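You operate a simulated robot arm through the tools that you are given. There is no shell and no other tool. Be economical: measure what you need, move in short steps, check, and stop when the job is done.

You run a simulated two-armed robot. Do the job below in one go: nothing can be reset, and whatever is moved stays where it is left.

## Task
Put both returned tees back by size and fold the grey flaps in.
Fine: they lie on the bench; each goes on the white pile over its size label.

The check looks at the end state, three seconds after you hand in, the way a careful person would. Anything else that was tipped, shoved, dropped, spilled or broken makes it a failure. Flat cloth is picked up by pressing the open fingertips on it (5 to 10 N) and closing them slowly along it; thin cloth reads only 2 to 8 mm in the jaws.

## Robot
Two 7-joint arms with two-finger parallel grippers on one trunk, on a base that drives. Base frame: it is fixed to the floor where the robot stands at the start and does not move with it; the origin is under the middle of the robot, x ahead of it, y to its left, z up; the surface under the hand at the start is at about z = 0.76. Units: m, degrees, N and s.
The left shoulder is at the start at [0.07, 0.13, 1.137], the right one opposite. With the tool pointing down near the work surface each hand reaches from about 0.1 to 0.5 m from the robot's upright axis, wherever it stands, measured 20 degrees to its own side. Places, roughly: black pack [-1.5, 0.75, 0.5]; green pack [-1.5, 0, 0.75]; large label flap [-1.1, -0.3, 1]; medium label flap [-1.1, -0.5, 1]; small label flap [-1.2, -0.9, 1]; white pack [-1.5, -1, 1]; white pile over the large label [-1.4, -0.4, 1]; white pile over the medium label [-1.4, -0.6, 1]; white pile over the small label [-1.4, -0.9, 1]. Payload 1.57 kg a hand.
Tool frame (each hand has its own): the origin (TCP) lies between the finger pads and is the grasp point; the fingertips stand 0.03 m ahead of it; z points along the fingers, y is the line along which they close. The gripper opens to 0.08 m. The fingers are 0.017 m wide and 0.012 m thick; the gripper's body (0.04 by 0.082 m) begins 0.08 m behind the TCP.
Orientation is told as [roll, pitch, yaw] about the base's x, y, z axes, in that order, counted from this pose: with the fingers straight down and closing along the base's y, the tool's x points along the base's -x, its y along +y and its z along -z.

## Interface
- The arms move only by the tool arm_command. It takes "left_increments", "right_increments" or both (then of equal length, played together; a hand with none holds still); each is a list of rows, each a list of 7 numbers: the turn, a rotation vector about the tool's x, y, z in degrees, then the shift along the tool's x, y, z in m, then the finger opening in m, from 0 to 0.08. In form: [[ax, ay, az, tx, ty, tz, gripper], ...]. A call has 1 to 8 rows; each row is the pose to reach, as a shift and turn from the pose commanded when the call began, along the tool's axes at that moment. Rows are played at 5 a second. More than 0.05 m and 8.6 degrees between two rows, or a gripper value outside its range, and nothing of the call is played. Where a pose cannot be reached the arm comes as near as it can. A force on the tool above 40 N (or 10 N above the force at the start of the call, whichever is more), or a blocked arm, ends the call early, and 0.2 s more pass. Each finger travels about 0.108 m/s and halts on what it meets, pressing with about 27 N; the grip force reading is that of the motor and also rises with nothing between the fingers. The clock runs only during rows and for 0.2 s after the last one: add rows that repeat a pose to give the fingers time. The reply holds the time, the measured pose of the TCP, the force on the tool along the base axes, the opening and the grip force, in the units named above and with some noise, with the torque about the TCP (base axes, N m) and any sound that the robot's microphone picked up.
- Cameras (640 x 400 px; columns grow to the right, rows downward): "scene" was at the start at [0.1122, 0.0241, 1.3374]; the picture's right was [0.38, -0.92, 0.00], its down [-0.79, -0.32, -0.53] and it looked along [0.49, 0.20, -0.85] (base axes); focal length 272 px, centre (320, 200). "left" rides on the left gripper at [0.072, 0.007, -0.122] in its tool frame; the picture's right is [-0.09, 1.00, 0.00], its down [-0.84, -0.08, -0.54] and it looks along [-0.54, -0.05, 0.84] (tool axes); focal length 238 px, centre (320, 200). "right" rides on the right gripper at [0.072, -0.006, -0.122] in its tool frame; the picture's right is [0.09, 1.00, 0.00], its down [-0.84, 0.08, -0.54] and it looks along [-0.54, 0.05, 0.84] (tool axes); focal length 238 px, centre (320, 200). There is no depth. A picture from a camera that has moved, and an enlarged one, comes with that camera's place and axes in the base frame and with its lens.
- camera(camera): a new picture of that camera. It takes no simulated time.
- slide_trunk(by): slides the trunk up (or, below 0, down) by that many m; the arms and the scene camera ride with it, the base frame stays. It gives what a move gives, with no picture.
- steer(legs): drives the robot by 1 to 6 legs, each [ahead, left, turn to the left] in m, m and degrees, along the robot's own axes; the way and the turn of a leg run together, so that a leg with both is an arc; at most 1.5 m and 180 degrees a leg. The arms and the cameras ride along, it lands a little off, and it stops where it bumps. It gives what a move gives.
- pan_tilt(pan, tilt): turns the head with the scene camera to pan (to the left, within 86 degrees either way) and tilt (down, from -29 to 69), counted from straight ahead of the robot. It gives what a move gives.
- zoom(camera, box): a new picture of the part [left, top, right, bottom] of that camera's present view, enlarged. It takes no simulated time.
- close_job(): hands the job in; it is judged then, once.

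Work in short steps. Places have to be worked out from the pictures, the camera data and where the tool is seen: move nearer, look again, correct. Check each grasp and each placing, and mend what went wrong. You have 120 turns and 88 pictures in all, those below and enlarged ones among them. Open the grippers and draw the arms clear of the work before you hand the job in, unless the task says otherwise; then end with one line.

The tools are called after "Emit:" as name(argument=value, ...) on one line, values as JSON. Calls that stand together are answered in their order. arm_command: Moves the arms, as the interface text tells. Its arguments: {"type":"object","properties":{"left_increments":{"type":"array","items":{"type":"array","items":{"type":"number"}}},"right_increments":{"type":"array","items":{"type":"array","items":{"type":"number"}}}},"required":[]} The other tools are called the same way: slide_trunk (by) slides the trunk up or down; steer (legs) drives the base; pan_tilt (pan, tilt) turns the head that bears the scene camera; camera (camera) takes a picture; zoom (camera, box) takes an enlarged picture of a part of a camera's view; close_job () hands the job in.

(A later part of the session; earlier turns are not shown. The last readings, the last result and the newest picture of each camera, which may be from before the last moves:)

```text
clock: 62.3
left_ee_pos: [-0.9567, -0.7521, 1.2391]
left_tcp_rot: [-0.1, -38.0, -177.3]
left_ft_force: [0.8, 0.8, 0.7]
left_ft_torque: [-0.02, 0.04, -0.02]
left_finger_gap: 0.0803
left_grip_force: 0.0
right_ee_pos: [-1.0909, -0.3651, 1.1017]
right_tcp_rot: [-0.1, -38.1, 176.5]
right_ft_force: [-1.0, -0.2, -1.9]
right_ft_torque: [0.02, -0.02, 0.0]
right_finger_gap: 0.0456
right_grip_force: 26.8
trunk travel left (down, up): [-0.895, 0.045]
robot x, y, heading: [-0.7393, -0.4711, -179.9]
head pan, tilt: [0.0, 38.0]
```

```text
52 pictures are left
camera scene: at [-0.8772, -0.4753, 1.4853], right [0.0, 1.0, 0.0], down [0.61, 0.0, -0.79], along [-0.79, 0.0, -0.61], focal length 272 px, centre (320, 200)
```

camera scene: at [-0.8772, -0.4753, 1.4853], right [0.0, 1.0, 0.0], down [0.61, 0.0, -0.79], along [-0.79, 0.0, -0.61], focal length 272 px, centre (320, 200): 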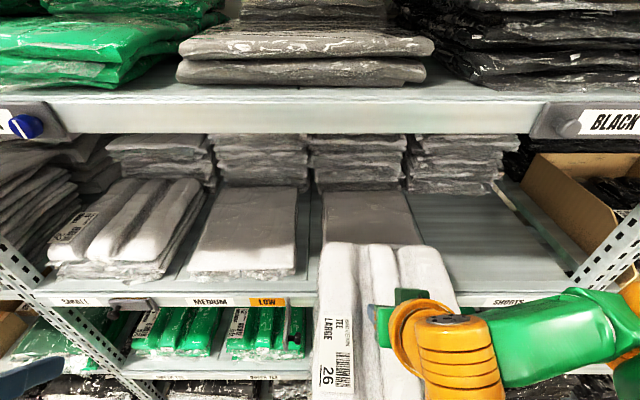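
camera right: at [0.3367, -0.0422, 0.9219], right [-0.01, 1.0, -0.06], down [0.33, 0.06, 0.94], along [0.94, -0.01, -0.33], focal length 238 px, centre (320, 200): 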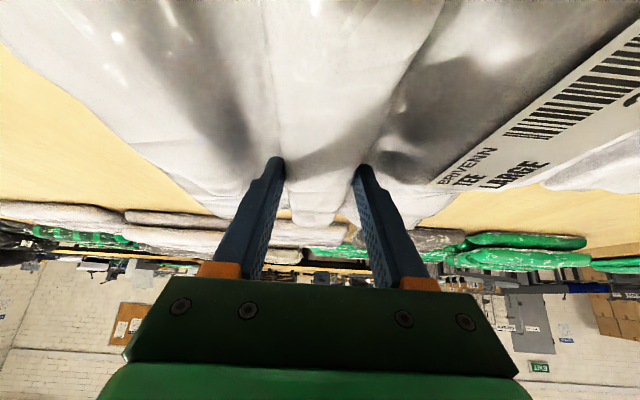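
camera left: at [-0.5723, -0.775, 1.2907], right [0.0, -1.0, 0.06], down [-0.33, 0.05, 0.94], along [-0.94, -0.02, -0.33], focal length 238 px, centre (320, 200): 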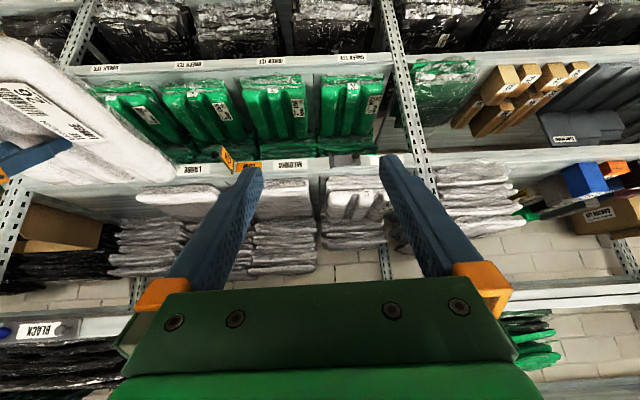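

Pack level and heading for the pile. I square up the hand yaw and shift 18 mm toward +y, then drive in 20 cm.

Emit:
arm_command(right_increments=[[-1.1, 0, -1.4, 0, -0.009, 0, 0], [-2.16, 0, -2.76, 0, -0.018, 0, 0], [-2.16, 0, -2.76, 0, -0.018, 0, 0]])

Emit:
steer(legs=[[0.19, 0, 0]])

Emit:
camera(camera="scene")

Emit:
camera(camera="left")

```text
clock: 63.1
left_ee_pos: [-0.9606, -0.7518, 1.2377]
left_tcp_rot: [0.0, -37.9, -177.2]
left_ft_force: [0.3, 0.4, 0.7]
left_ft_torque: [-0.02, 0.01, 0.0]
left_finger_gap: 0.0798
left_grip_force: 0.1
right_ee_pos: [-1.1058, -0.3484, 1.1005]
right_tcp_rot: [-0.1, -37.8, -179.8]
right_ft_force: [0.1, 0.0, -2.5]
right_ft_torque: [-0.01, -0.02, -0.01]
right_finger_gap: 0.0457
right_grip_force: 27.4
right hand out of reach, approached as far as the arm can: row 1, 2, 3
trunk travel left (down, up): [-0.895, 0.045]
robot x, y, heading: [-0.7411, -0.4701, -179.8]
head pan, tilt: [0.0, 38.0]
```

```text
clock: 64.6
left_ee_pos: [-1.1459, -0.7516, 1.24]
left_tcp_rot: [0.0, -38.2, -177.3]
left_ft_force: [0.4, -0.4, -1.3]
left_ft_torque: [0.02, -0.01, 0.01]
left_finger_gap: 0.08
left_grip_force: 0.1
right_ee_pos: [-1.2912, -0.3491, 1.1025]
right_tcp_rot: [-0.1, -38.1, -179.9]
right_ft_force: [0.2, 0.4, -0.9]
right_ft_torque: [0.0, -0.04, 0.01]
right_finger_gap: 0.0454
right_grip_force: 26.9
trunk travel left (down, up): [-0.895, 0.045]
robot x, y, heading: [-0.9333, -0.471, -180.0]
head pan, tilt: [0.0, 38.0]
```

```text
51 pictures are left
camera scene: at [-1.0659, -0.475, 1.4854], right [0.0, 1.0, 0.0], down [0.61, 0.0, -0.79], along [-0.79, 0.0, -0.61], focal length 272 px, centre (320, 200)
```

scene: 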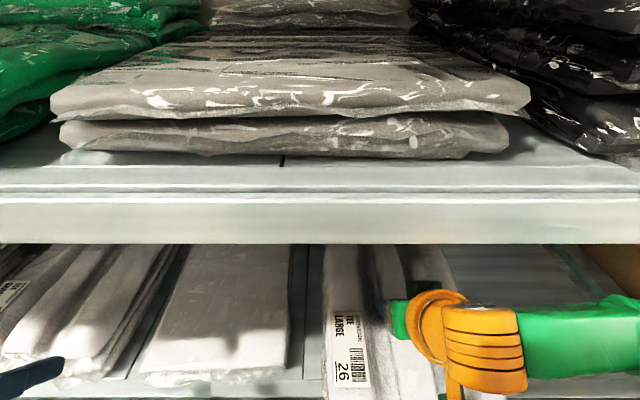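

```text
50 pictures are left
camera left: at [-1.0133, -0.752, 1.2911], right [-0.03, -1.0, 0.06], down [-0.33, 0.06, 0.94], along [-0.94, 0.01, -0.33], focal length 238 px, centre (320, 200)
```

left: 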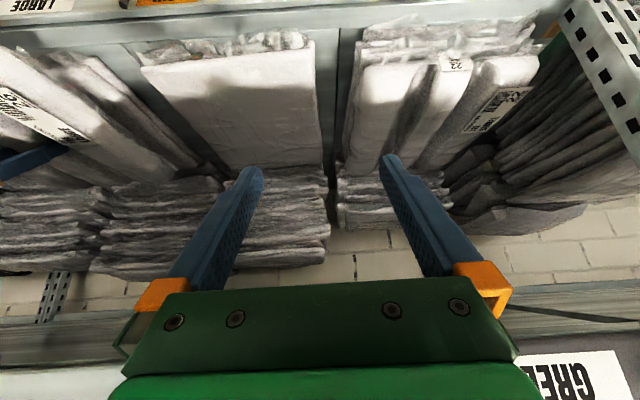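

All clear. I extend the right hand ~9 cm forward at slightly lower height, over the pile centre.

Emit:
arm_command(right_increments=[[0, 0, 0, -0.01, 0, 0.023, 0], [0, 0, 0, -0.028, 0, 0.038, 0], [0, 0, 0, -0.047, 0, 0.053, 0], [0, 0, 0, -0.067, 0, 0.067, 0], [0, 0, 0, -0.067, 0, 0.067, 0]])

Emit:
camera(camera="scene")

Emit:
camera(camera="right")

Emit:
camera(camera="left")

```text
clock: 65.8
left_ee_pos: [-1.1495, -0.7526, 1.2386]
left_tcp_rot: [-0.1, -38.0, -177.3]
left_ft_force: [-0.1, 0.0, -0.9]
left_ft_torque: [-0.02, 0.01, 0.01]
left_finger_gap: 0.0803
left_grip_force: 0.0
right_ee_pos: [-1.3881, -0.3503, 1.0891]
right_tcp_rot: [-0.1, -37.8, -179.9]
right_ft_force: [0.9, 0.2, -1.2]
right_ft_torque: [-0.01, -0.04, 0.0]
right_finger_gap: 0.0458
right_grip_force: 26.7
trunk travel left (down, up): [-0.895, 0.045]
robot x, y, heading: [-0.9333, -0.474, -179.9]
head pan, tilt: [0.0, 38.0]
```

```text
49 pictures are left
camera scene: at [-1.0706, -0.4749, 1.4849], right [0.0, 1.0, 0.0], down [0.62, 0.0, -0.79], along [-0.79, 0.0, -0.62], focal length 272 px, centre (320, 200)
```

scene: 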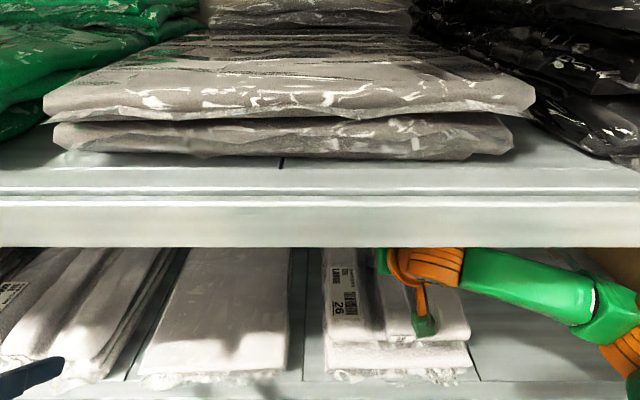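

```text
48 pictures are left
camera right: at [-1.2573, -0.3429, 1.1423], right [0.07, -1.0, -0.06], down [-0.33, -0.08, 0.94], along [-0.94, -0.05, -0.33], focal length 238 px, centre (320, 200)
```

right: 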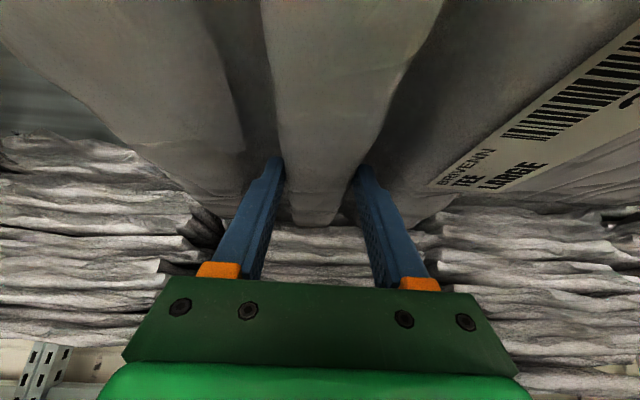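

```text
47 pictures are left
camera left: at [-1.0173, -0.752, 1.2908], right [-0.03, -1.0, 0.06], down [-0.33, 0.06, 0.94], along [-0.94, 0.01, -0.33], focal length 238 px, centre (320, 200)
```

left: 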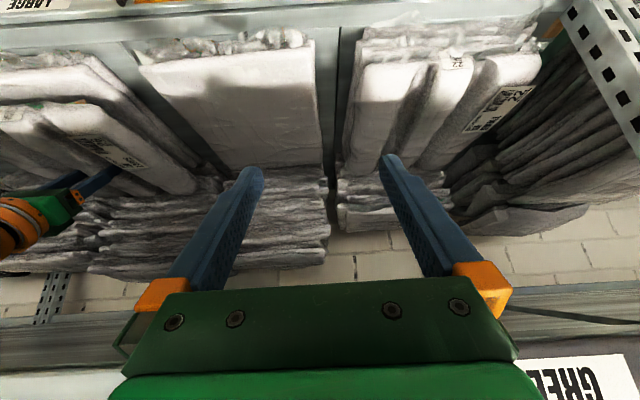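

Pack is aligned over the large pile. I lower ~3 cm in small steps until contact.

Emit:
arm_command(right_increments=[[0, 0, 0, 0.006, 0, 0.006, 0], [0, 0, 0, 0.01, 0, 0.012, 0], [0, 0, 0, 0.014, 0, 0.017, 0], [0, 0, 0, 0.017, 0, 0.021, 0], [0, 0, 0, 0.017, 0, 0.021, 0]])

Emit:
zoom(camera="scene", box=[300, 240, 500, 390])

```text
clock: 66.9
left_ee_pos: [-1.1444, -0.7522, 1.239]
left_tcp_rot: [0.0, -38.2, -177.3]
left_ft_force: [-0.5, -0.3, 0.4]
left_ft_torque: [0.02, -0.02, 0.01]
left_finger_gap: 0.0798
left_grip_force: 0.1
right_ee_pos: [-1.3879, -0.3508, 1.0721]
right_tcp_rot: [0.2, -39.1, 179.9]
right_ft_force: [3.0, 0.7, 12.9]
right_ft_torque: [0.26, -0.67, -0.01]
right_finger_gap: 0.0456
right_grip_force: 26.7
trunk travel left (down, up): [-0.895, 0.045]
robot x, y, heading: [-0.9303, -0.4697, -180.1]
head pan, tilt: [0.0, 38.0]
stopped in row 5 (right hand): the force on the tool passed its limit at 46 N (the readings are from after the stop); the commanded pose is now the measured one
```

```text
2.67 times, centred on (400, 315) of scene
camera zoom: at [-1.0649, -0.4756, 1.4854], right [0.0, 1.0, 0.0], down [0.61, 0.0, -0.79], along [-0.79, 0.0, -0.61], focal length 727 px, centre (107, -107)
```

zoom: 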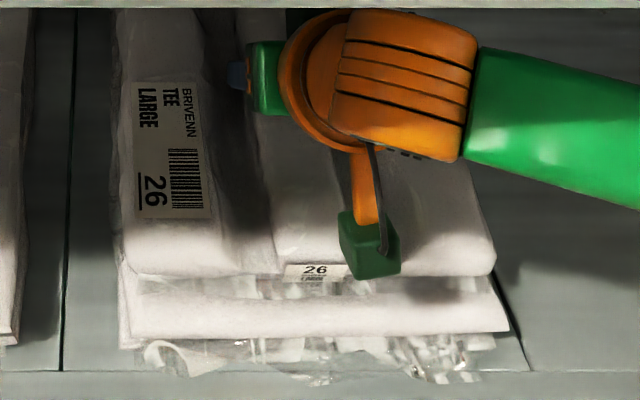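

The pack rests on the large pile, well aligned. I open only to 6 cm (the valley width) and back out a little along the fingers.

Emit:
arm_command(right_increments=[[0, 0, 0, 0, 0, -0.002, 0.05], [0, 0, 0, 0, 0, -0.002, 0.06], [0, 0, 0, 0, 0, -0.002, 0.06], [0, 0, 0, 0, 0, -0.012, 0.06], [0, 0, 0, 0, 0, -0.024, 0.06], [0, 0, 0, 0, 0, -0.036, 0.06], [0, 0, 0, 0, 0, -0.036, 0.06]])

Emit:
zoom(camera="scene", box=[300, 240, 500, 390])

```text
clock: 68.5
left_ee_pos: [-1.1493, -0.7512, 1.2383]
left_tcp_rot: [0.1, -38.0, -177.3]
left_ft_force: [-0.5, 0.9, 0.4]
left_ft_torque: [-0.01, 0.02, -0.03]
left_finger_gap: 0.0799
left_grip_force: 0.0
right_ee_pos: [-1.3696, -0.35, 1.0961]
right_tcp_rot: [0.2, -38.8, 179.9]
right_ft_force: [0.3, 0.3, -0.7]
right_ft_torque: [0.0, 0.02, 0.0]
right_finger_gap: 0.0601
right_grip_force: 0.0
trunk travel left (down, up): [-0.895, 0.045]
robot x, y, heading: [-0.9324, -0.4735, -180.0]
head pan, tilt: [0.0, 38.0]
```

```text
2.67 times, centred on (400, 315) of scene
camera zoom: at [-1.0712, -0.4749, 1.4849], right [0.0, 1.0, 0.0], down [0.62, 0.0, -0.79], along [-0.79, 0.0, -0.62], focal length 727 px, centre (107, -107)
```

zoom: 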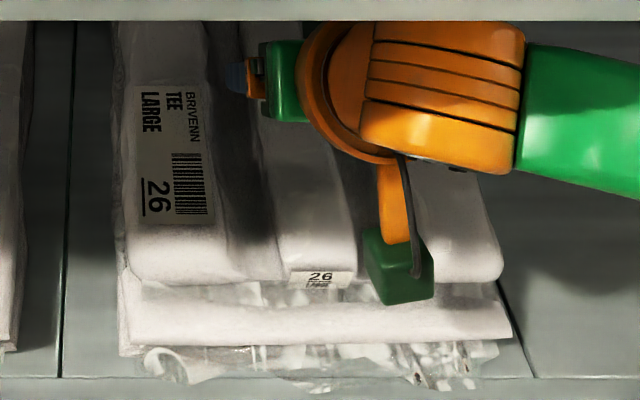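

Released; pack stays put. I rise another few mm and reverse the base straight out.

Emit:
arm_command(right_increments=[[0, 0, 0, -0.004, 0, -0.006, 0.06], [0, 0, 0, -0.004, 0, -0.006, 0.06]])

Emit:
steer(legs=[[-0.3, 0, 0]])

Emit:
camera(camera="scene")

```text
clock: 69.1
left_ee_pos: [-1.1494, -0.7518, 1.2385]
left_tcp_rot: [0.0, -38.0, -177.3]
left_ft_force: [1.0, 0.4, -0.2]
left_ft_torque: [-0.01, 0.03, 0.01]
left_finger_gap: 0.0798
left_grip_force: 0.1
right_ee_pos: [-1.3686, -0.3503, 1.103]
right_tcp_rot: [0.1, -38.7, 179.8]
right_ft_force: [0.0, 0.5, -0.2]
right_ft_torque: [-0.01, 0.03, 0.01]
right_finger_gap: 0.06
right_grip_force: 0.2
trunk travel left (down, up): [-0.895, 0.045]
robot x, y, heading: [-0.9311, -0.4723, -180.1]
head pan, tilt: [0.0, 38.0]
```

```text
clock: 71.1
left_ee_pos: [-0.843, -0.751, 1.2383]
left_tcp_rot: [0.0, -37.9, -177.0]
left_ft_force: [0.2, 0.0, 0.1]
left_ft_torque: [0.0, 0.0, 0.01]
left_finger_gap: 0.0801
left_grip_force: 0.1
right_ee_pos: [-1.0646, -0.352, 1.1021]
right_tcp_rot: [0.1, -38.7, -179.9]
right_ft_force: [0.3, -0.2, -0.1]
right_ft_torque: [0.0, 0.0, -0.02]
right_finger_gap: 0.0599
right_grip_force: 0.1
trunk travel left (down, up): [-0.895, 0.045]
robot x, y, heading: [-0.6253, -0.4702, -179.7]
head pan, tilt: [0.0, 38.0]
```

```text
44 pictures are left
camera scene: at [-0.7669, -0.4746, 1.4846], right [-0.01, 1.0, 0.0], down [0.62, 0.0, -0.79], along [-0.79, 0.0, -0.62], focal length 272 px, centre (320, 200)
```

scene: 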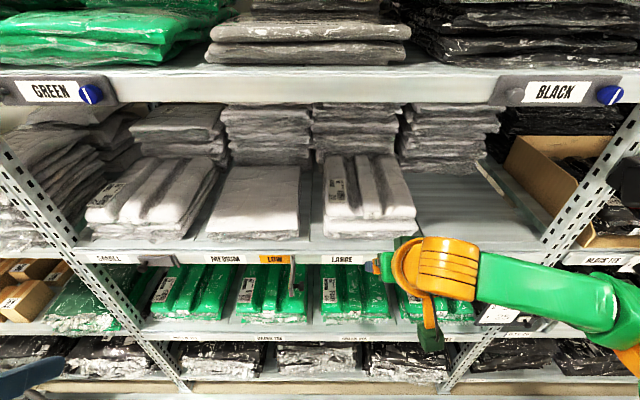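

Large tee is neatly on its pile. Back to the bench for the medium one, lining the right arm up with it (axis y≈0.37).

Emit:
steer(legs=[[-0.37, 0, 0], [0, -0.84, 0], [0, 0, -180], [0.25, 0, 0]])

Emit:
slide_trunk(by=-0.12)

Emit:
pan_tilt(pan=0, tilt=58)

Emit:
camera(camera="scene")

Emit:
camera(camera="right")

```text
clock: 86.3
left_ee_pos: [0.2078, 0.6321, 1.2394]
left_tcp_rot: [0.0, -38.2, 1.3]
left_ft_force: [0.4, 0.4, 0.3]
left_ft_torque: [-0.03, 0.0, 0.01]
left_finger_gap: 0.0801
left_grip_force: 0.0
right_ee_pos: [0.4177, 0.226, 1.1044]
right_tcp_rot: [0.1, -38.9, -1.6]
right_ft_force: [-0.6, -0.2, 0.7]
right_ft_torque: [-0.02, -0.03, 0.02]
right_finger_gap: 0.0601
right_grip_force: 0.1
trunk travel left (down, up): [-0.895, 0.045]
robot x, y, heading: [-0.0162, 0.3584, -1.2]
head pan, tilt: [0.0, 38.0]
```

```text
clock: 87.8
left_ee_pos: [0.2119, 0.6318, 1.1184]
left_tcp_rot: [0.1, -38.0, 1.3]
left_ft_force: [-0.6, 0.3, -0.7]
left_ft_torque: [0.01, -0.01, 0.0]
left_finger_gap: 0.0802
left_grip_force: 0.0
right_ee_pos: [0.4204, 0.2259, 0.9821]
right_tcp_rot: [0.0, -38.9, -1.5]
right_ft_force: [-0.4, -0.3, -0.2]
right_ft_torque: [-0.03, -0.01, 0.0]
right_finger_gap: 0.0603
right_grip_force: 0.1
trunk travel left (down, up): [-0.775, 0.165]
robot x, y, heading: [-0.0141, 0.3589, -1.1]
head pan, tilt: [0.0, 38.0]
```

```text
clock: 88.7
left_ee_pos: [0.2115, 0.6329, 1.119]
left_tcp_rot: [0.1, -37.9, 1.2]
left_ft_force: [-0.5, 0.7, -0.1]
left_ft_torque: [0.0, -0.04, 0.02]
left_finger_gap: 0.0797
left_grip_force: 0.0
right_ee_pos: [0.4209, 0.2262, 0.9831]
right_tcp_rot: [0.0, -38.8, -1.6]
right_ft_force: [0.9, 0.1, -0.1]
right_ft_torque: [-0.01, -0.01, 0.0]
right_finger_gap: 0.0599
right_grip_force: 0.0
trunk travel left (down, up): [-0.775, 0.165]
robot x, y, heading: [-0.0125, 0.3609, -1.6]
head pan, tilt: [0.0, 58.0]
```

```text
43 pictures are left
camera scene: at [0.1054, 0.3538, 1.3376], right [-0.02, -1.0, 0.0], down [-0.85, 0.02, -0.53], along [0.53, -0.01, -0.85], focal length 272 px, centre (320, 200)
```

scene: 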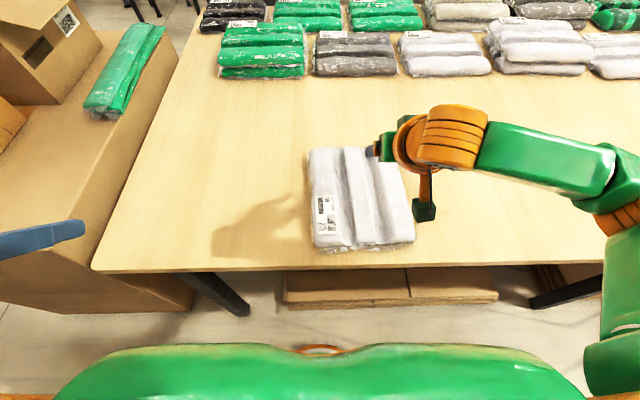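

```text
42 pictures are left
camera right: at [0.2884, 0.2226, 1.0336], right [-0.05, 1.0, -0.06], down [0.31, 0.07, 0.95], along [0.95, 0.03, -0.32], focal length 238 px, centre (320, 200)
```

right: 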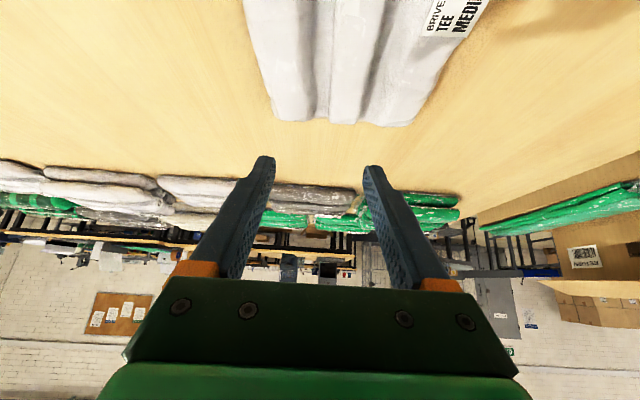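

I drive 5 cm closer and square up.

Emit:
steer(legs=[[0.05, 0, 1.6]])

```text
clock: 89.6
left_ee_pos: [0.2485, 0.6369, 1.1206]
left_tcp_rot: [0.0, -38.3, 2.8]
left_ft_force: [-0.3, -0.3, -0.3]
left_ft_torque: [0.0, -0.04, 0.02]
left_finger_gap: 0.0796
left_grip_force: 0.1
right_ee_pos: [0.4678, 0.2377, 0.985]
right_tcp_rot: [0.2, -39.1, 0.2]
right_ft_force: [0.2, 0.1, 0.1]
right_ft_torque: [-0.01, -0.03, 0.01]
right_finger_gap: 0.06
right_grip_force: 0.0
trunk travel left (down, up): [-0.775, 0.165]
robot x, y, heading: [0.0369, 0.3558, 0.2]
head pan, tilt: [0.0, 58.0]
```

Now to the pre-grasp point above the medium ridge, opening to 66 mm.

Emit:
arm_command(right_increments=[[-0.4, 0.25, -0.5, 0.028, 0.002, 0.014, 0.066], [-0.8, 0.5, -1.0, 0.056, 0.005, 0.028, 0.066], [-1.2, 0.75, -1.5, 0.084, 0.007, 0.042, 0.066], [-1.57, 1.0, -1.94, 0.111, 0.009, 0.0565, 0.066], [-1.57, 1.0, -1.94, 0.111, 0.009, 0.0565, 0.066]])

Emit:
camera(camera="right")

```text
clock: 90.8
left_ee_pos: [0.2519, 0.6383, 1.1185]
left_tcp_rot: [-0.1, -37.9, 2.9]
left_ft_force: [-0.8, 0.0, -0.4]
left_ft_torque: [0.01, 0.03, -0.03]
left_finger_gap: 0.0799
left_grip_force: 0.1
right_ee_pos: [0.4206, 0.2477, 0.8686]
right_tcp_rot: [0.3, -37.8, 2.6]
right_ft_force: [0.3, -0.2, -0.2]
right_ft_torque: [0.03, 0.02, -0.01]
right_finger_gap: 0.0661
right_grip_force: 0.1
trunk travel left (down, up): [-0.775, 0.165]
robot x, y, heading: [0.0334, 0.3592, 0.5]
head pan, tilt: [0.0, 58.0]
```

```text
41 pictures are left
camera right: at [0.2899, 0.235, 0.9211], right [-0.12, 0.99, -0.05], down [0.33, 0.09, 0.94], along [0.94, 0.1, -0.33], focal length 238 px, centre (320, 200)
```

right: 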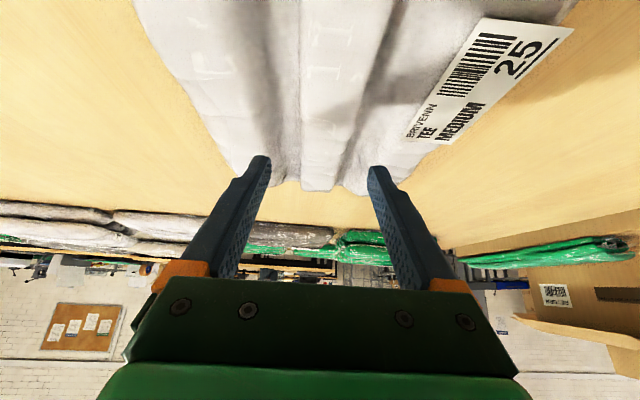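

Centred well. I descend 7.3 cm along the fingers to the same grip height as before.

Emit:
arm_command(right_increments=[[0, 0, 0, 0, 0.001, 0.02, 0.066], [0, 0, 0, 0, 0.002, 0.04, 0.066], [0, 0, 0, 0, 0.003, 0.055, 0.066], [0, 0, 0, -0.002, 0.003, 0.065, 0.066], [0, 0, 0, -0.002, 0.003, 0.073, 0.066], [0, 0, 0, -0.002, 0.003, 0.073, 0.066]])

Emit:
camera(camera="right")

```text
clock: 92.2
left_ee_pos: [0.2525, 0.6384, 1.119]
left_tcp_rot: [0.0, -38.0, 2.8]
left_ft_force: [-0.1, -0.4, -0.1]
left_ft_torque: [0.03, -0.02, 0.01]
left_finger_gap: 0.0798
left_grip_force: 0.0
right_ee_pos: [0.4685, 0.2531, 0.8122]
right_tcp_rot: [0.1, -37.8, 2.6]
right_ft_force: [-1.0, -0.1, -0.2]
right_ft_torque: [0.03, 0.05, 0.01]
right_finger_gap: 0.0658
right_grip_force: 0.1
trunk travel left (down, up): [-0.775, 0.165]
robot x, y, heading: [0.0355, 0.3598, 0.4]
head pan, tilt: [0.0, 58.0]
```

```text
40 pictures are left
camera right: at [0.3371, 0.2399, 0.865], right [-0.12, 0.99, -0.05], down [0.33, 0.09, 0.94], along [0.94, 0.1, -0.33], focal length 238 px, centre (320, 200)
```

right: 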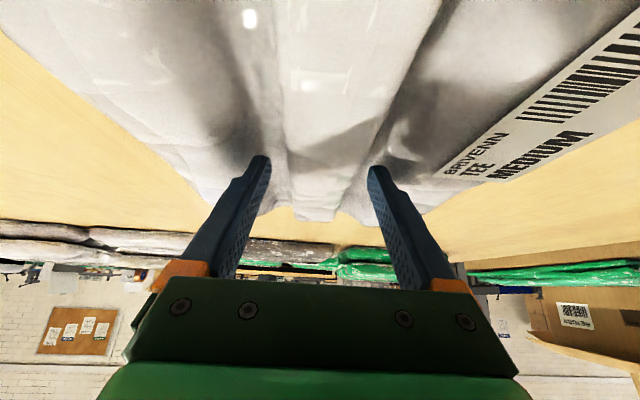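

No contact force; fingers straddle the ridge. I close slowly.

Emit:
arm_command(right_increments=[[0, 0, 0, 0, 0, 0.002, 0.058], [0, 0, 0, 0, 0, 0.002, 0.05], [0, 0, 0, 0, 0, 0.002, 0.04], [0, 0, 0, 0, 0, 0.002, 0.028], [0, 0, 0, 0, 0, 0.002, 0.014], [0, 0, 0, 0, 0, 0.002, 0.0], [0, 0, 0, 0, 0, 0.002, 0.0], [0, 0, 0, 0, 0, 0.002, 0.0]])

Emit:
arm_command(right_increments=[[0, 0, 0, -0.006, 0, -0.008, 0], [0, 0, 0, -0.012, 0, -0.016, 0], [0, 0, 0, -0.018, 0, -0.024, 0], [0, 0, 0, -0.025, 0, -0.032, 0], [0, 0, 0, -0.031, 0, -0.039, 0], [0, 0, 0, -0.037, 0, -0.047, 0], [0, 0, 0, -0.05, 0, -0.064, 0], [0, 0, 0, -0.068, 0, -0.087, 0]])

Emit:
camera(camera="scene")

```text
clock: 94.0
left_ee_pos: [0.2528, 0.6392, 1.1189]
left_tcp_rot: [0.0, -38.1, 2.9]
left_ft_force: [0.0, 1.1, -0.4]
left_ft_torque: [-0.01, 0.01, 0.02]
left_finger_gap: 0.0802
left_grip_force: 0.1
right_ee_pos: [0.469, 0.2524, 0.8098]
right_tcp_rot: [0.2, -37.8, 2.7]
right_ft_force: [0.0, -1.0, -0.5]
right_ft_torque: [-0.1, -0.03, -0.03]
right_finger_gap: 0.0453
right_grip_force: 27.0
trunk travel left (down, up): [-0.775, 0.165]
robot x, y, heading: [0.0312, 0.3597, 0.2]
head pan, tilt: [0.0, 58.0]
```

```text
clock: 95.8
left_ee_pos: [0.2523, 0.638, 1.1199]
left_tcp_rot: [-0.1, -38.0, 2.8]
left_ft_force: [0.0, 0.6, 0.3]
left_ft_torque: [0.0, 0.02, 0.04]
left_finger_gap: 0.0799
left_grip_force: 0.0
right_ee_pos: [0.4705, 0.2495, 0.9224]
right_tcp_rot: [0.1, -37.8, 2.6]
right_ft_force: [0.0, -0.5, -1.8]
right_ft_torque: [-0.01, 0.01, 0.01]
right_finger_gap: 0.0454
right_grip_force: 26.4
trunk travel left (down, up): [-0.775, 0.165]
robot x, y, heading: [0.0402, 0.3544, -0.0]
head pan, tilt: [0.0, 58.0]
```

```text
39 pictures are left
camera scene: at [0.1541, 0.3569, 1.3375], right [0.01, -1.0, 0.0], down [-0.85, 0.0, -0.53], along [0.53, 0.0, -0.85], focal length 272 px, centre (320, 200)
```

scene: 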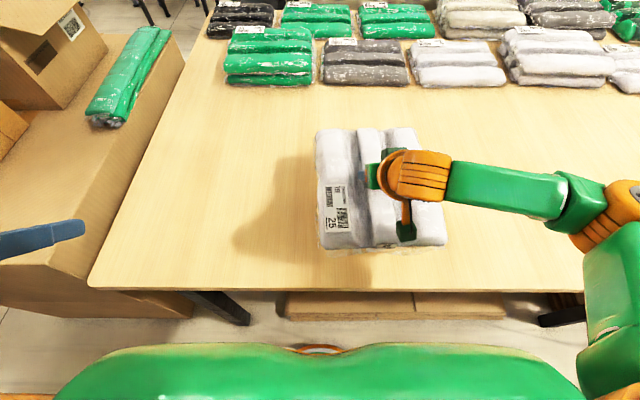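

Medium tee lifted cleanly. I raise it, then drive to face the medium pile (axis y≈-0.77).

Emit:
arm_command(right_increments=[[0, 0, 0, -0.018, 0, -0.023, 0], [0, 0, 0, -0.036, 0, -0.046, 0], [0, 0, 0, -0.036, 0, -0.046, 0]])

Emit:
slide_trunk(by=0.12)

Emit:
steer(legs=[[-0.29, 0, 0], [0, 0, 180], [0, 1.124, 0], [0.3, 0, 0]])

Emit:
pan_tilt(pan=0, tilt=38)

Emit:
camera(camera="scene")

```text
clock: 96.6
left_ee_pos: [0.2533, 0.638, 1.1196]
left_tcp_rot: [-0.1, -38.0, 2.9]
left_ft_force: [-0.5, 0.9, -0.3]
left_ft_torque: [0.0, -0.02, 0.0]
left_finger_gap: 0.0798
left_grip_force: 0.0
right_ee_pos: [0.4688, 0.2499, 0.981]
right_tcp_rot: [0.2, -37.7, 2.7]
right_ft_force: [0.2, -0.8, -1.3]
right_ft_torque: [0.02, 0.04, 0.0]
right_finger_gap: 0.0456
right_grip_force: 26.6
trunk travel left (down, up): [-0.775, 0.165]
robot x, y, heading: [0.0341, 0.3598, 0.4]
head pan, tilt: [0.0, 58.0]
```

```text
clock: 98.1
left_ee_pos: [0.2527, 0.6383, 1.2396]
left_tcp_rot: [0.0, -38.0, 2.9]
left_ft_force: [0.3, 0.1, -0.9]
left_ft_torque: [0.02, 0.02, -0.01]
left_finger_gap: 0.08
left_grip_force: 0.0
right_ee_pos: [0.4694, 0.251, 1.1006]
right_tcp_rot: [0.2, -37.7, 2.6]
right_ft_force: [0.6, 0.5, -1.7]
right_ft_torque: [0.0, 0.0, 0.0]
right_finger_gap: 0.0456
right_grip_force: 27.1
trunk travel left (down, up): [-0.895, 0.045]
robot x, y, heading: [0.0329, 0.3565, 0.5]
head pan, tilt: [0.0, 58.0]
```

```text
clock: 114.3
left_ee_pos: [-0.8483, -1.0205, 1.2397]
left_tcp_rot: [0.0, -38.2, 179.6]
left_ft_force: [-0.3, -0.7, 0.2]
left_ft_torque: [-0.01, 0.0, 0.0]
left_finger_gap: 0.08
left_grip_force: 0.1
right_ee_pos: [-1.0436, -0.6209, 1.1008]
right_tcp_rot: [0.2, -38.0, 179.5]
right_ft_force: [-0.1, 0.8, -2.6]
right_ft_torque: [-0.01, -0.03, 0.03]
right_finger_gap: 0.0454
right_grip_force: 27.7
trunk travel left (down, up): [-0.895, 0.045]
robot x, y, heading: [-0.6195, -0.7517, 177.2]
head pan, tilt: [0.0, 58.0]
```

```text
clock: 115.1
left_ee_pos: [-0.8513, -1.0197, 1.2379]
left_tcp_rot: [0.0, -38.1, 179.7]
left_ft_force: [0.4, -0.2, 0.2]
left_ft_torque: [-0.02, 0.04, 0.02]
left_finger_gap: 0.0799
left_grip_force: 0.0
right_ee_pos: [-1.0459, -0.6215, 1.1008]
right_tcp_rot: [0.2, -37.6, 179.4]
right_ft_force: [0.5, 0.3, -2.3]
right_ft_torque: [-0.02, -0.03, -0.03]
right_finger_gap: 0.0455
right_grip_force: 27.1
trunk travel left (down, up): [-0.895, 0.045]
robot x, y, heading: [-0.6203, -0.7525, 177.1]
head pan, tilt: [0.0, 38.0]
```

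```text
38 pictures are left
camera scene: at [-0.7586, -0.7478, 1.4848], right [0.05, 1.0, 0.0], down [0.62, -0.03, -0.79], along [-0.79, 0.04, -0.62], focal length 272 px, centre (320, 200)
```

scene: 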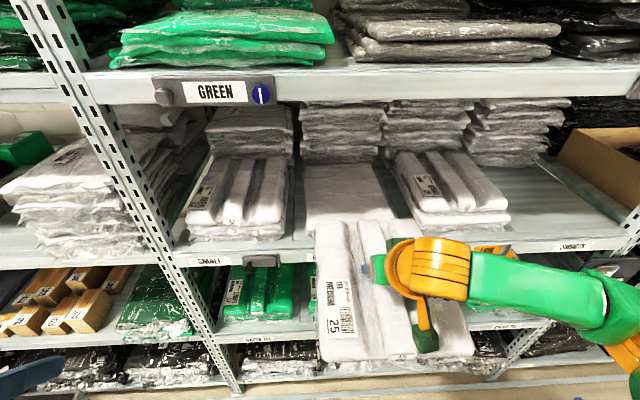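

Hand yaw is already square to the shelf. I drive in 24 cm with a 4 cm strafe left to line up with y≈-0.65.

Emit:
steer(legs=[[0.24, 0.041, 0]])

Emit:
camera(camera="scene")

Emit:
camera(camera="right")

```text
clock: 116.9
left_ee_pos: [-1.0945, -1.0474, 1.2396]
left_tcp_rot: [0.0, -38.1, 179.5]
left_ft_force: [0.1, 0.0, 0.0]
left_ft_torque: [0.04, 0.02, 0.01]
left_finger_gap: 0.0799
left_grip_force: 0.0
right_ee_pos: [-1.2879, -0.6459, 1.1013]
right_tcp_rot: [0.2, -37.9, 179.2]
right_ft_force: [0.0, -0.7, -2.8]
right_ft_torque: [0.0, 0.0, 0.02]
right_finger_gap: 0.0456
right_grip_force: 27.6
trunk travel left (down, up): [-0.895, 0.045]
robot x, y, heading: [-0.8656, -0.7795, 177.1]
head pan, tilt: [0.0, 38.0]
```

```text
37 pictures are left
camera scene: at [-0.9991, -0.7749, 1.4853], right [0.05, 1.0, 0.0], down [0.61, -0.03, -0.79], along [-0.79, 0.04, -0.61], focal length 272 px, centre (320, 200)
```

scene: 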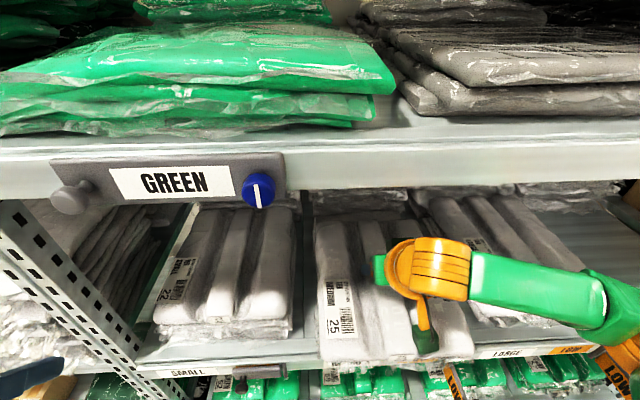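

```text
36 pictures are left
camera right: at [-1.1557, -0.6416, 1.1542], right [0.06, -1.0, -0.05], down [-0.33, -0.07, 0.94], along [-0.94, -0.04, -0.33], focal length 238 px, centre (320, 200)
```

right: 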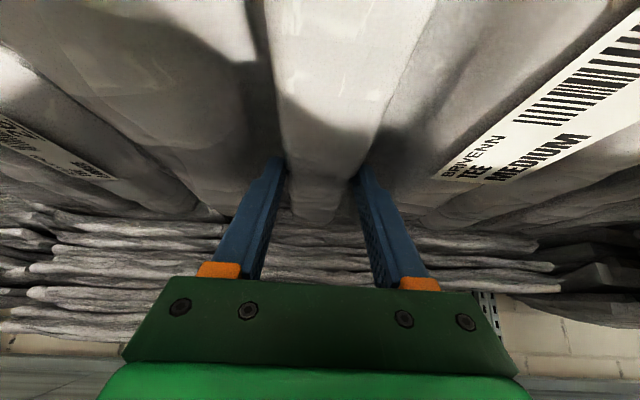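

All aligned. I drive 6.5 cm more to stay within reach, then extend the rest.

Emit:
steer(legs=[[0.065, 0.007, 0]])

Emit:
arm_command(right_increments=[[0, 0, 0, -0.004, 0, 0.017, 0], [0, 0, 0, -0.018, 0, 0.028, 0], [0, 0, 0, -0.018, 0, 0.028, 0]])

Emit:
camera(camera="scene")

```text
clock: 117.9
left_ee_pos: [-1.1517, -1.0505, 1.2415]
left_tcp_rot: [0.1, -38.4, 179.5]
left_ft_force: [1.3, -0.1, 0.2]
left_ft_torque: [-0.01, 0.06, -0.02]
left_finger_gap: 0.0799
left_grip_force: 0.0
right_ee_pos: [-1.3476, -0.651, 1.1044]
right_tcp_rot: [0.2, -38.2, 179.4]
right_ft_force: [0.2, -1.2, -1.7]
right_ft_torque: [-0.01, -0.02, -0.01]
right_finger_gap: 0.0455
right_grip_force: 27.5
trunk travel left (down, up): [-0.895, 0.045]
robot x, y, heading: [-0.9285, -0.7827, 176.8]
head pan, tilt: [0.0, 38.0]
```

```text
clock: 118.7
left_ee_pos: [-1.1628, -1.0512, 1.2384]
left_tcp_rot: [0.0, -38.0, 179.6]
left_ft_force: [-0.2, -1.1, -0.1]
left_ft_torque: [0.02, 0.02, 0.02]
left_finger_gap: 0.08
left_grip_force: 0.1
right_ee_pos: [-1.3883, -0.6508, 1.089]
right_tcp_rot: [0.1, -37.7, 179.2]
right_ft_force: [0.4, 0.1, -2.1]
right_ft_torque: [-0.02, -0.06, -0.02]
right_finger_gap: 0.0454
right_grip_force: 27.4
trunk travel left (down, up): [-0.895, 0.045]
robot x, y, heading: [-0.9295, -0.7854, 176.9]
head pan, tilt: [0.0, 38.0]
```

```text
35 pictures are left
camera scene: at [-1.0682, -0.7791, 1.4849], right [0.05, 1.0, 0.0], down [0.62, -0.03, -0.79], along [-0.79, 0.04, -0.62], focal length 272 px, centre (320, 200)
```

scene: 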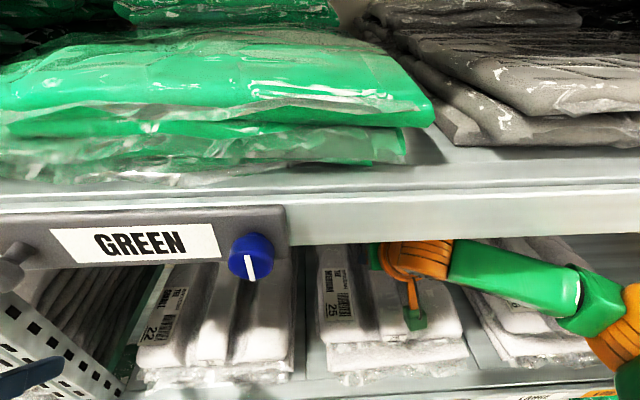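

Aligned over the medium pile. I lower 1.7 cm.

Emit:
arm_command(right_increments=[[0, 0, 0, 0.004, 0, 0.005, 0], [0, 0, 0, 0.007, 0, 0.009, 0], [0, 0, 0, 0.01, 0, 0.012, 0], [0, 0, 0, 0.01, 0, 0.012, 0]])

Emit:
zoom(camera="scene", box=[280, 230, 500, 395])

```text
clock: 119.7
left_ee_pos: [-1.1592, -1.052, 1.2399]
left_tcp_rot: [0.0, -38.1, 179.7]
left_ft_force: [-0.4, -0.2, -0.3]
left_ft_torque: [-0.02, -0.01, 0.02]
left_finger_gap: 0.08
left_grip_force: 0.0
right_ee_pos: [-1.3864, -0.6507, 1.0758]
right_tcp_rot: [0.2, -38.1, 179.3]
right_ft_force: [-5.1, 1.3, 17.6]
right_ft_torque: [0.11, 0.35, 0.02]
right_finger_gap: 0.0454
right_grip_force: 26.9
trunk travel left (down, up): [-0.895, 0.045]
robot x, y, heading: [-0.9275, -0.7844, 176.9]
head pan, tilt: [0.0, 38.0]
```

```text
2.42 times, centred on (390, 312) of scene
camera zoom: at [-1.0658, -0.7794, 1.4855], right [0.05, 1.0, 0.0], down [0.61, -0.03, -0.79], along [-0.79, 0.04, -0.61], focal length 661 px, centre (150, -73)
```

zoom: 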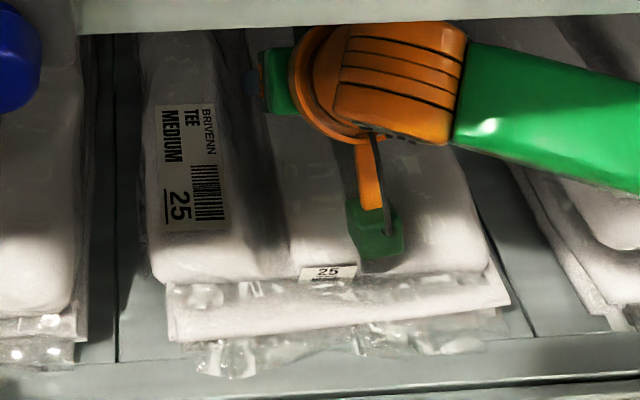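

Contact made, but the pack sits ~1 cm too far left. I lift slightly, shift 1 cm to the right, and set it down again.

Emit:
arm_command(right_increments=[[0, 0, 0, -0.005, 0, -0.006, 0], [0, 0, 0, -0.009, 0, -0.011, 0], [0, 0, 0, -0.009, -0.006, -0.011, 0], [0, 0, 0, -0.009, -0.011, -0.011, 0], [0, 0, 0, -0.005, -0.011, -0.006, 0], [0, 0, 0, -0.001, -0.011, -0.001, 0], [0, 0, 0, -0.001, -0.011, -0.001, 0]])

Emit:
arm_command(right_increments=[[0, 0, 0, 0, 0, -0.002, 0.05], [0, 0, 0, 0, 0, -0.002, 0.06], [0, 0, 0, 0, 0, -0.002, 0.06], [0, 0, 0, 0, 0, -0.012, 0.06], [0, 0, 0, 0, 0, -0.024, 0.06], [0, 0, 0, -0.003, 0, -0.036, 0.06], [0, 0, 0, -0.003, 0, -0.036, 0.06]])

Emit:
zoom(camera="scene", box=[280, 230, 500, 395])

```text
clock: 121.3
left_ee_pos: [-1.1612, -1.0514, 1.2395]
left_tcp_rot: [0.0, -37.9, 179.7]
left_ft_force: [0.4, 0.4, -0.5]
left_ft_torque: [-0.01, -0.03, 0.01]
left_finger_gap: 0.0798
left_grip_force: 0.1
right_ee_pos: [-1.3872, -0.6403, 1.0765]
right_tcp_rot: [0.2, -37.8, 179.3]
right_ft_force: [-1.9, 0.4, 5.1]
right_ft_torque: [0.05, -0.67, 0.0]
right_finger_gap: 0.0455
right_grip_force: 26.9
trunk travel left (down, up): [-0.895, 0.045]
robot x, y, heading: [-0.9301, -0.7837, 176.7]
head pan, tilt: [0.0, 38.0]
```

```text
clock: 122.9
left_ee_pos: [-1.1623, -1.0507, 1.2398]
left_tcp_rot: [0.0, -38.0, 179.6]
left_ft_force: [0.4, -0.1, -0.8]
left_ft_torque: [-0.01, -0.04, 0.01]
left_finger_gap: 0.08
left_grip_force: 0.0
right_ee_pos: [-1.3672, -0.6398, 1.1046]
right_tcp_rot: [0.2, -37.7, 179.3]
right_ft_force: [0.4, 0.4, -0.4]
right_ft_torque: [-0.01, -0.01, -0.01]
right_finger_gap: 0.0597
right_grip_force: 0.2
trunk travel left (down, up): [-0.895, 0.045]
robot x, y, heading: [-0.9294, -0.7846, 176.9]
head pan, tilt: [0.0, 38.0]
```

```text
2.42 times, centred on (390, 312) of scene
camera zoom: at [-1.068, -0.7791, 1.4849], right [0.05, 1.0, 0.0], down [0.61, -0.03, -0.79], along [-0.79, 0.04, -0.62], focal length 661 px, centre (150, -73)
```

zoom: 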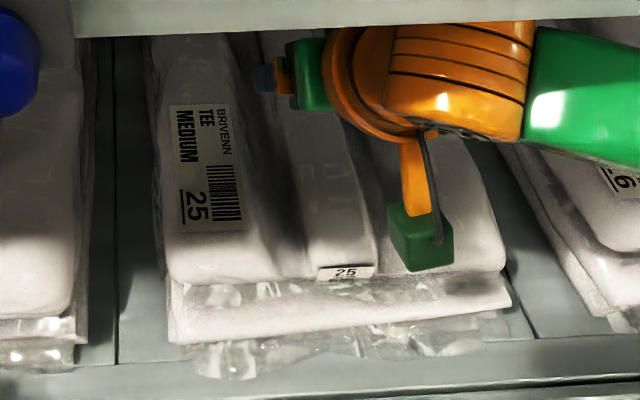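

Nicely seated. I back straight out (compensating heading), and look at the flaps.

Emit:
steer(legs=[[-0.3, -0.016, 0]])

Emit:
camera(camera="scene")

```text
clock: 124.9
left_ee_pos: [-0.8732, -1.0498, 1.2384]
left_tcp_rot: [0.0, -37.9, 179.4]
left_ft_force: [-0.1, -0.9, 0.8]
left_ft_torque: [0.0, -0.02, 0.01]
left_finger_gap: 0.0801
left_grip_force: 0.1
right_ee_pos: [-1.0756, -0.6388, 1.1041]
right_tcp_rot: [0.1, -37.7, 179.1]
right_ft_force: [-0.2, -0.4, -0.5]
right_ft_torque: [0.0, -0.01, -0.02]
right_finger_gap: 0.0598
right_grip_force: 0.0
trunk travel left (down, up): [-0.895, 0.045]
robot x, y, heading: [-0.6331, -0.7846, 176.8]
head pan, tilt: [0.0, 38.0]
```

```text
32 pictures are left
camera scene: at [-0.7774, -0.7784, 1.4846], right [0.06, 1.0, 0.0], down [0.62, -0.03, -0.79], along [-0.79, 0.04, -0.62], focal length 272 px, centre (320, 200)
```

scene: 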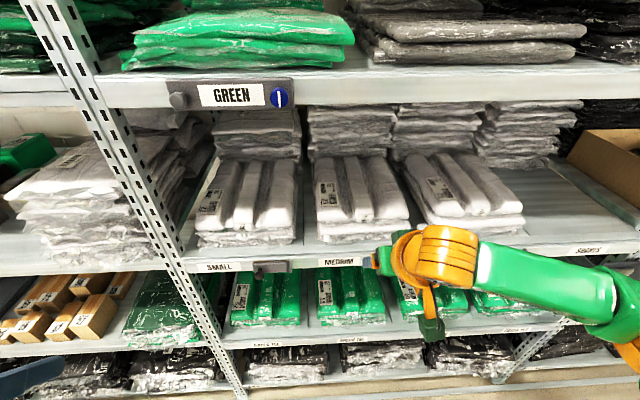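

Both tees sit on their piles. Next the flaps: the medium hinge is ≈(-1.25, -0.545), large ≈(-1.25, -0.23), z≈0.91, both swinging out toward me with knobs on their +y sides. I move the right hand to the +y side of the medium flap and lower the trunk.

Emit:
steer(legs=[[0, -0.185, 3.2]])

Emit:
slide_trunk(by=-0.16)

Emit:
arm_command(right_increments=[[0, 0, 0, 0, 0, 0, 0.04], [0, 0, 0, 0, 0, 0, 0.02], [0, 0, 0, 0, 0, 0, 0.0], [0, 0, 0, 0, 0, 0, 0.0]])

Emit:
camera(camera="scene")

Emit:
camera(camera="right")

```text
clock: 126.5
left_ee_pos: [-0.8492, -0.8831, 1.2387]
left_tcp_rot: [-0.3, -38.0, -177.3]
left_ft_force: [0.0, -0.2, -0.1]
left_ft_torque: [0.02, -0.01, -0.02]
left_finger_gap: 0.0802
left_grip_force: 0.0
right_ee_pos: [-1.0743, -0.4842, 1.1049]
right_tcp_rot: [-0.2, -37.8, -177.6]
right_ft_force: [-0.3, -0.8, 0.4]
right_ft_torque: [0.04, -0.02, -0.01]
right_finger_gap: 0.06
right_grip_force: 0.0
trunk travel left (down, up): [-0.895, 0.045]
robot x, y, heading: [-0.6312, -0.6042, 179.8]
head pan, tilt: [0.0, 38.0]
```

```text
clock: 128.3
left_ee_pos: [-0.8485, -0.878, 1.0793]
left_tcp_rot: [-0.1, -38.0, -177.5]
left_ft_force: [-0.8, -0.5, -0.1]
left_ft_torque: [-0.01, -0.01, 0.02]
left_finger_gap: 0.0801
left_grip_force: 0.1
right_ee_pos: [-1.0743, -0.4804, 0.9447]
right_tcp_rot: [0.0, -37.6, -177.8]
right_ft_force: [0.3, 0.2, -0.3]
right_ft_torque: [0.0, 0.01, 0.01]
right_finger_gap: 0.0601
right_grip_force: 0.1
trunk travel left (down, up): [-0.735, 0.205]
robot x, y, heading: [-0.6309, -0.5993, 180.1]
head pan, tilt: [0.0, 38.0]
```

```text
clock: 129.3
left_ee_pos: [-0.8488, -0.8793, 1.0785]
left_tcp_rot: [-0.1, -38.0, -177.5]
left_ft_force: [-0.6, 0.1, -0.1]
left_ft_torque: [-0.01, 0.01, -0.03]
left_finger_gap: 0.0799
left_grip_force: 0.0
right_ee_pos: [-1.0745, -0.4809, 0.9451]
right_tcp_rot: [0.2, -37.8, -177.8]
right_ft_force: [0.3, -1.0, -0.8]
right_ft_torque: [0.01, 0.0, 0.02]
right_finger_gap: 0.0
right_grip_force: 20.7
trunk travel left (down, up): [-0.735, 0.205]
robot x, y, heading: [-0.6299, -0.6009, 180.0]
head pan, tilt: [0.0, 38.0]
```

```text
31 pictures are left
camera scene: at [-0.769, -0.6024, 1.3249], right [0.0, 1.0, 0.0], down [0.62, 0.0, -0.79], along [-0.79, 0.0, -0.62], focal length 272 px, centre (320, 200)
```

scene: 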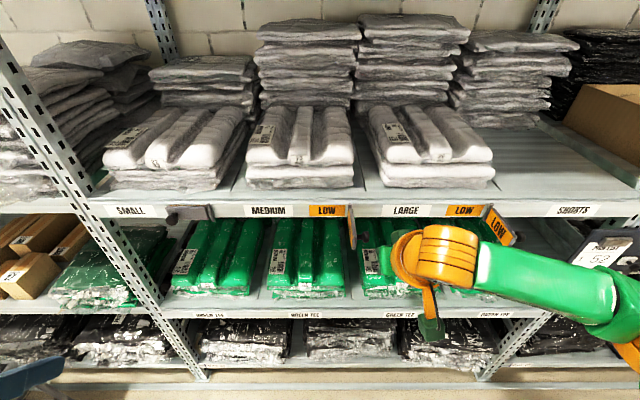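

```text
30 pictures are left
camera right: at [-0.9429, -0.4676, 0.9977], right [0.11, -0.99, -0.05], down [-0.33, -0.09, 0.94], along [-0.94, -0.09, -0.33], focal length 238 px, centre (320, 200)
```

right: 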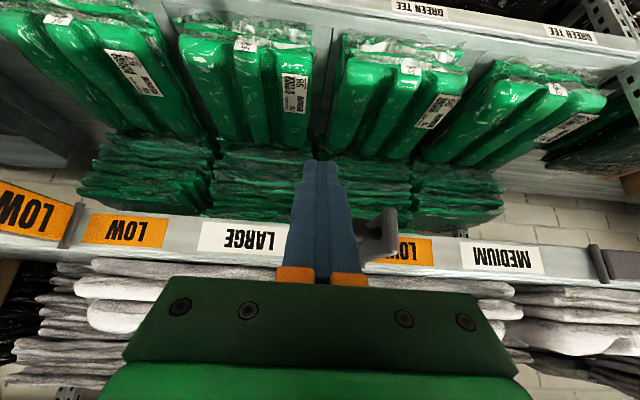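

Zoom on the flap near the finger, and on both in the scene view.

Emit:
zoom(camera="right", box=[260, 150, 480, 290])

Emit:
zoom(camera="scene", box=[240, 180, 540, 300])

```text
2.86 times, centred on (370, 220) of right
camera zoom: at [-0.9429, -0.4676, 0.9977], right [0.11, -0.99, -0.05], down [-0.33, -0.09, 0.94], along [-0.94, -0.09, -0.33], focal length 681 px, centre (177, 143)
```

zoom: 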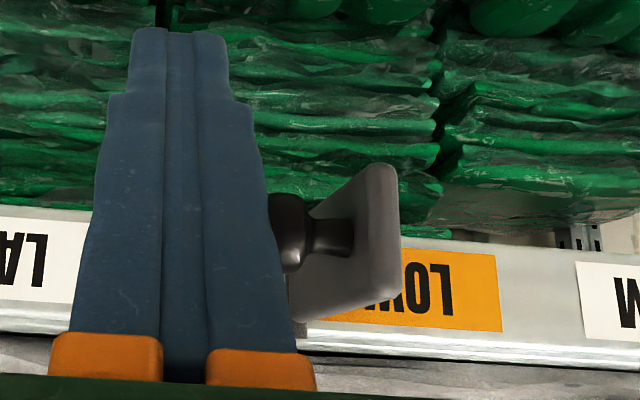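

```text
2.13 times, centred on (390, 240) of scene
camera zoom: at [-0.769, -0.6024, 1.3249], right [0.0, 1.0, 0.0], down [0.62, 0.0, -0.79], along [-0.79, 0.0, -0.62], focal length 581 px, centre (171, 115)
```

zoom: 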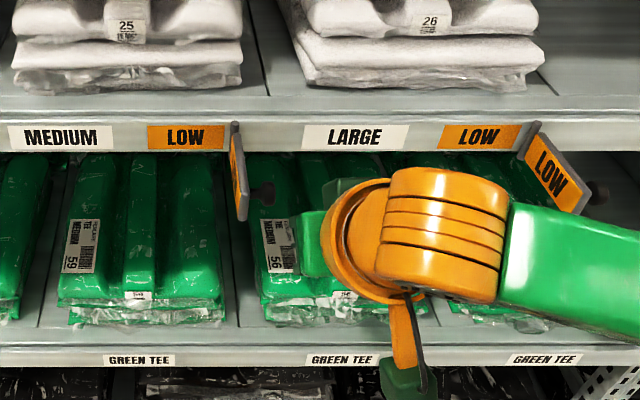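

Re-triangulating with the hand camera: shelf face x≈-1.20, flaps z≈0.94–0.97. Medium hinge y≈-0.542 with its free end at x≈-1.113; large hinge y≈-0.254. I raise 3 cm and drive in 7 cm, beside the medium flap.

Emit:
slide_trunk(by=0.03)

Emit:
steer(legs=[[0.07, -0.005, 0]])

Emit:
camera(camera="right")

Emit:
zoom(camera="scene", box=[220, 180, 540, 330])

```text
clock: 130.0
left_ee_pos: [-0.8487, -0.8794, 1.1086]
left_tcp_rot: [0.0, -38.0, -177.5]
left_ft_force: [-0.2, -0.3, -0.2]
left_ft_torque: [-0.01, 0.05, 0.0]
left_finger_gap: 0.0799
left_grip_force: 0.1
right_ee_pos: [-1.0742, -0.4804, 0.9738]
right_tcp_rot: [0.3, -37.7, -177.7]
right_ft_force: [-0.1, -0.6, 0.4]
right_ft_torque: [-0.01, 0.02, -0.01]
right_finger_gap: 0.0001
right_grip_force: 21.3
trunk travel left (down, up): [-0.765, 0.175]
robot x, y, heading: [-0.6296, -0.5993, 180.0]
head pan, tilt: [0.0, 38.0]
```

```text
clock: 131.0
left_ee_pos: [-0.911, -0.8741, 1.1095]
left_tcp_rot: [-0.1, -38.2, -177.5]
left_ft_force: [0.3, 0.1, 0.0]
left_ft_torque: [0.0, -0.01, -0.03]
left_finger_gap: 0.08
left_grip_force: 0.1
right_ee_pos: [-1.1368, -0.4747, 0.9768]
right_tcp_rot: [0.0, -38.1, -177.7]
right_ft_force: [0.6, -0.2, 0.7]
right_ft_torque: [0.01, -0.01, -0.02]
right_finger_gap: 0.0
right_grip_force: 21.3
trunk travel left (down, up): [-0.765, 0.175]
robot x, y, heading: [-0.7001, -0.5948, 179.7]
head pan, tilt: [0.0, 38.0]
```

```text
27 pictures are left
camera right: at [-1.0063, -0.463, 1.0291], right [0.11, -0.99, -0.06], down [-0.32, -0.09, 0.94], along [-0.94, -0.09, -0.33], focal length 238 px, centre (320, 200)
```

right: 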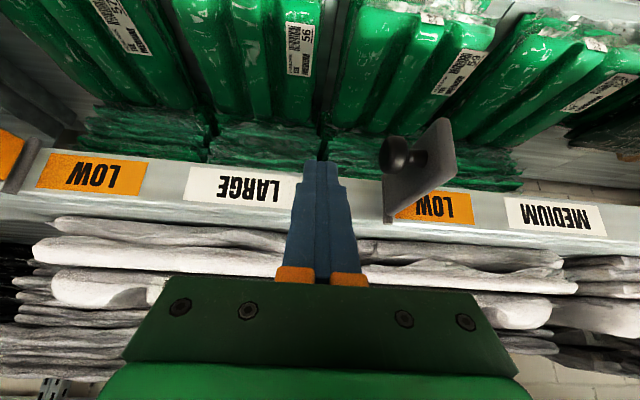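

```text
2.00 times, centred on (380, 255) of scene
camera zoom: at [-0.831, -0.598, 1.3555], right [0.0, 1.0, 0.0], down [0.61, 0.0, -0.79], along [-0.79, 0.0, -0.61], focal length 545 px, centre (200, 90)
```

zoom: 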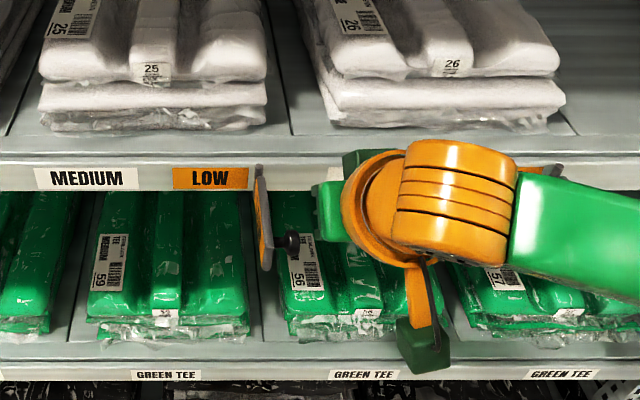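

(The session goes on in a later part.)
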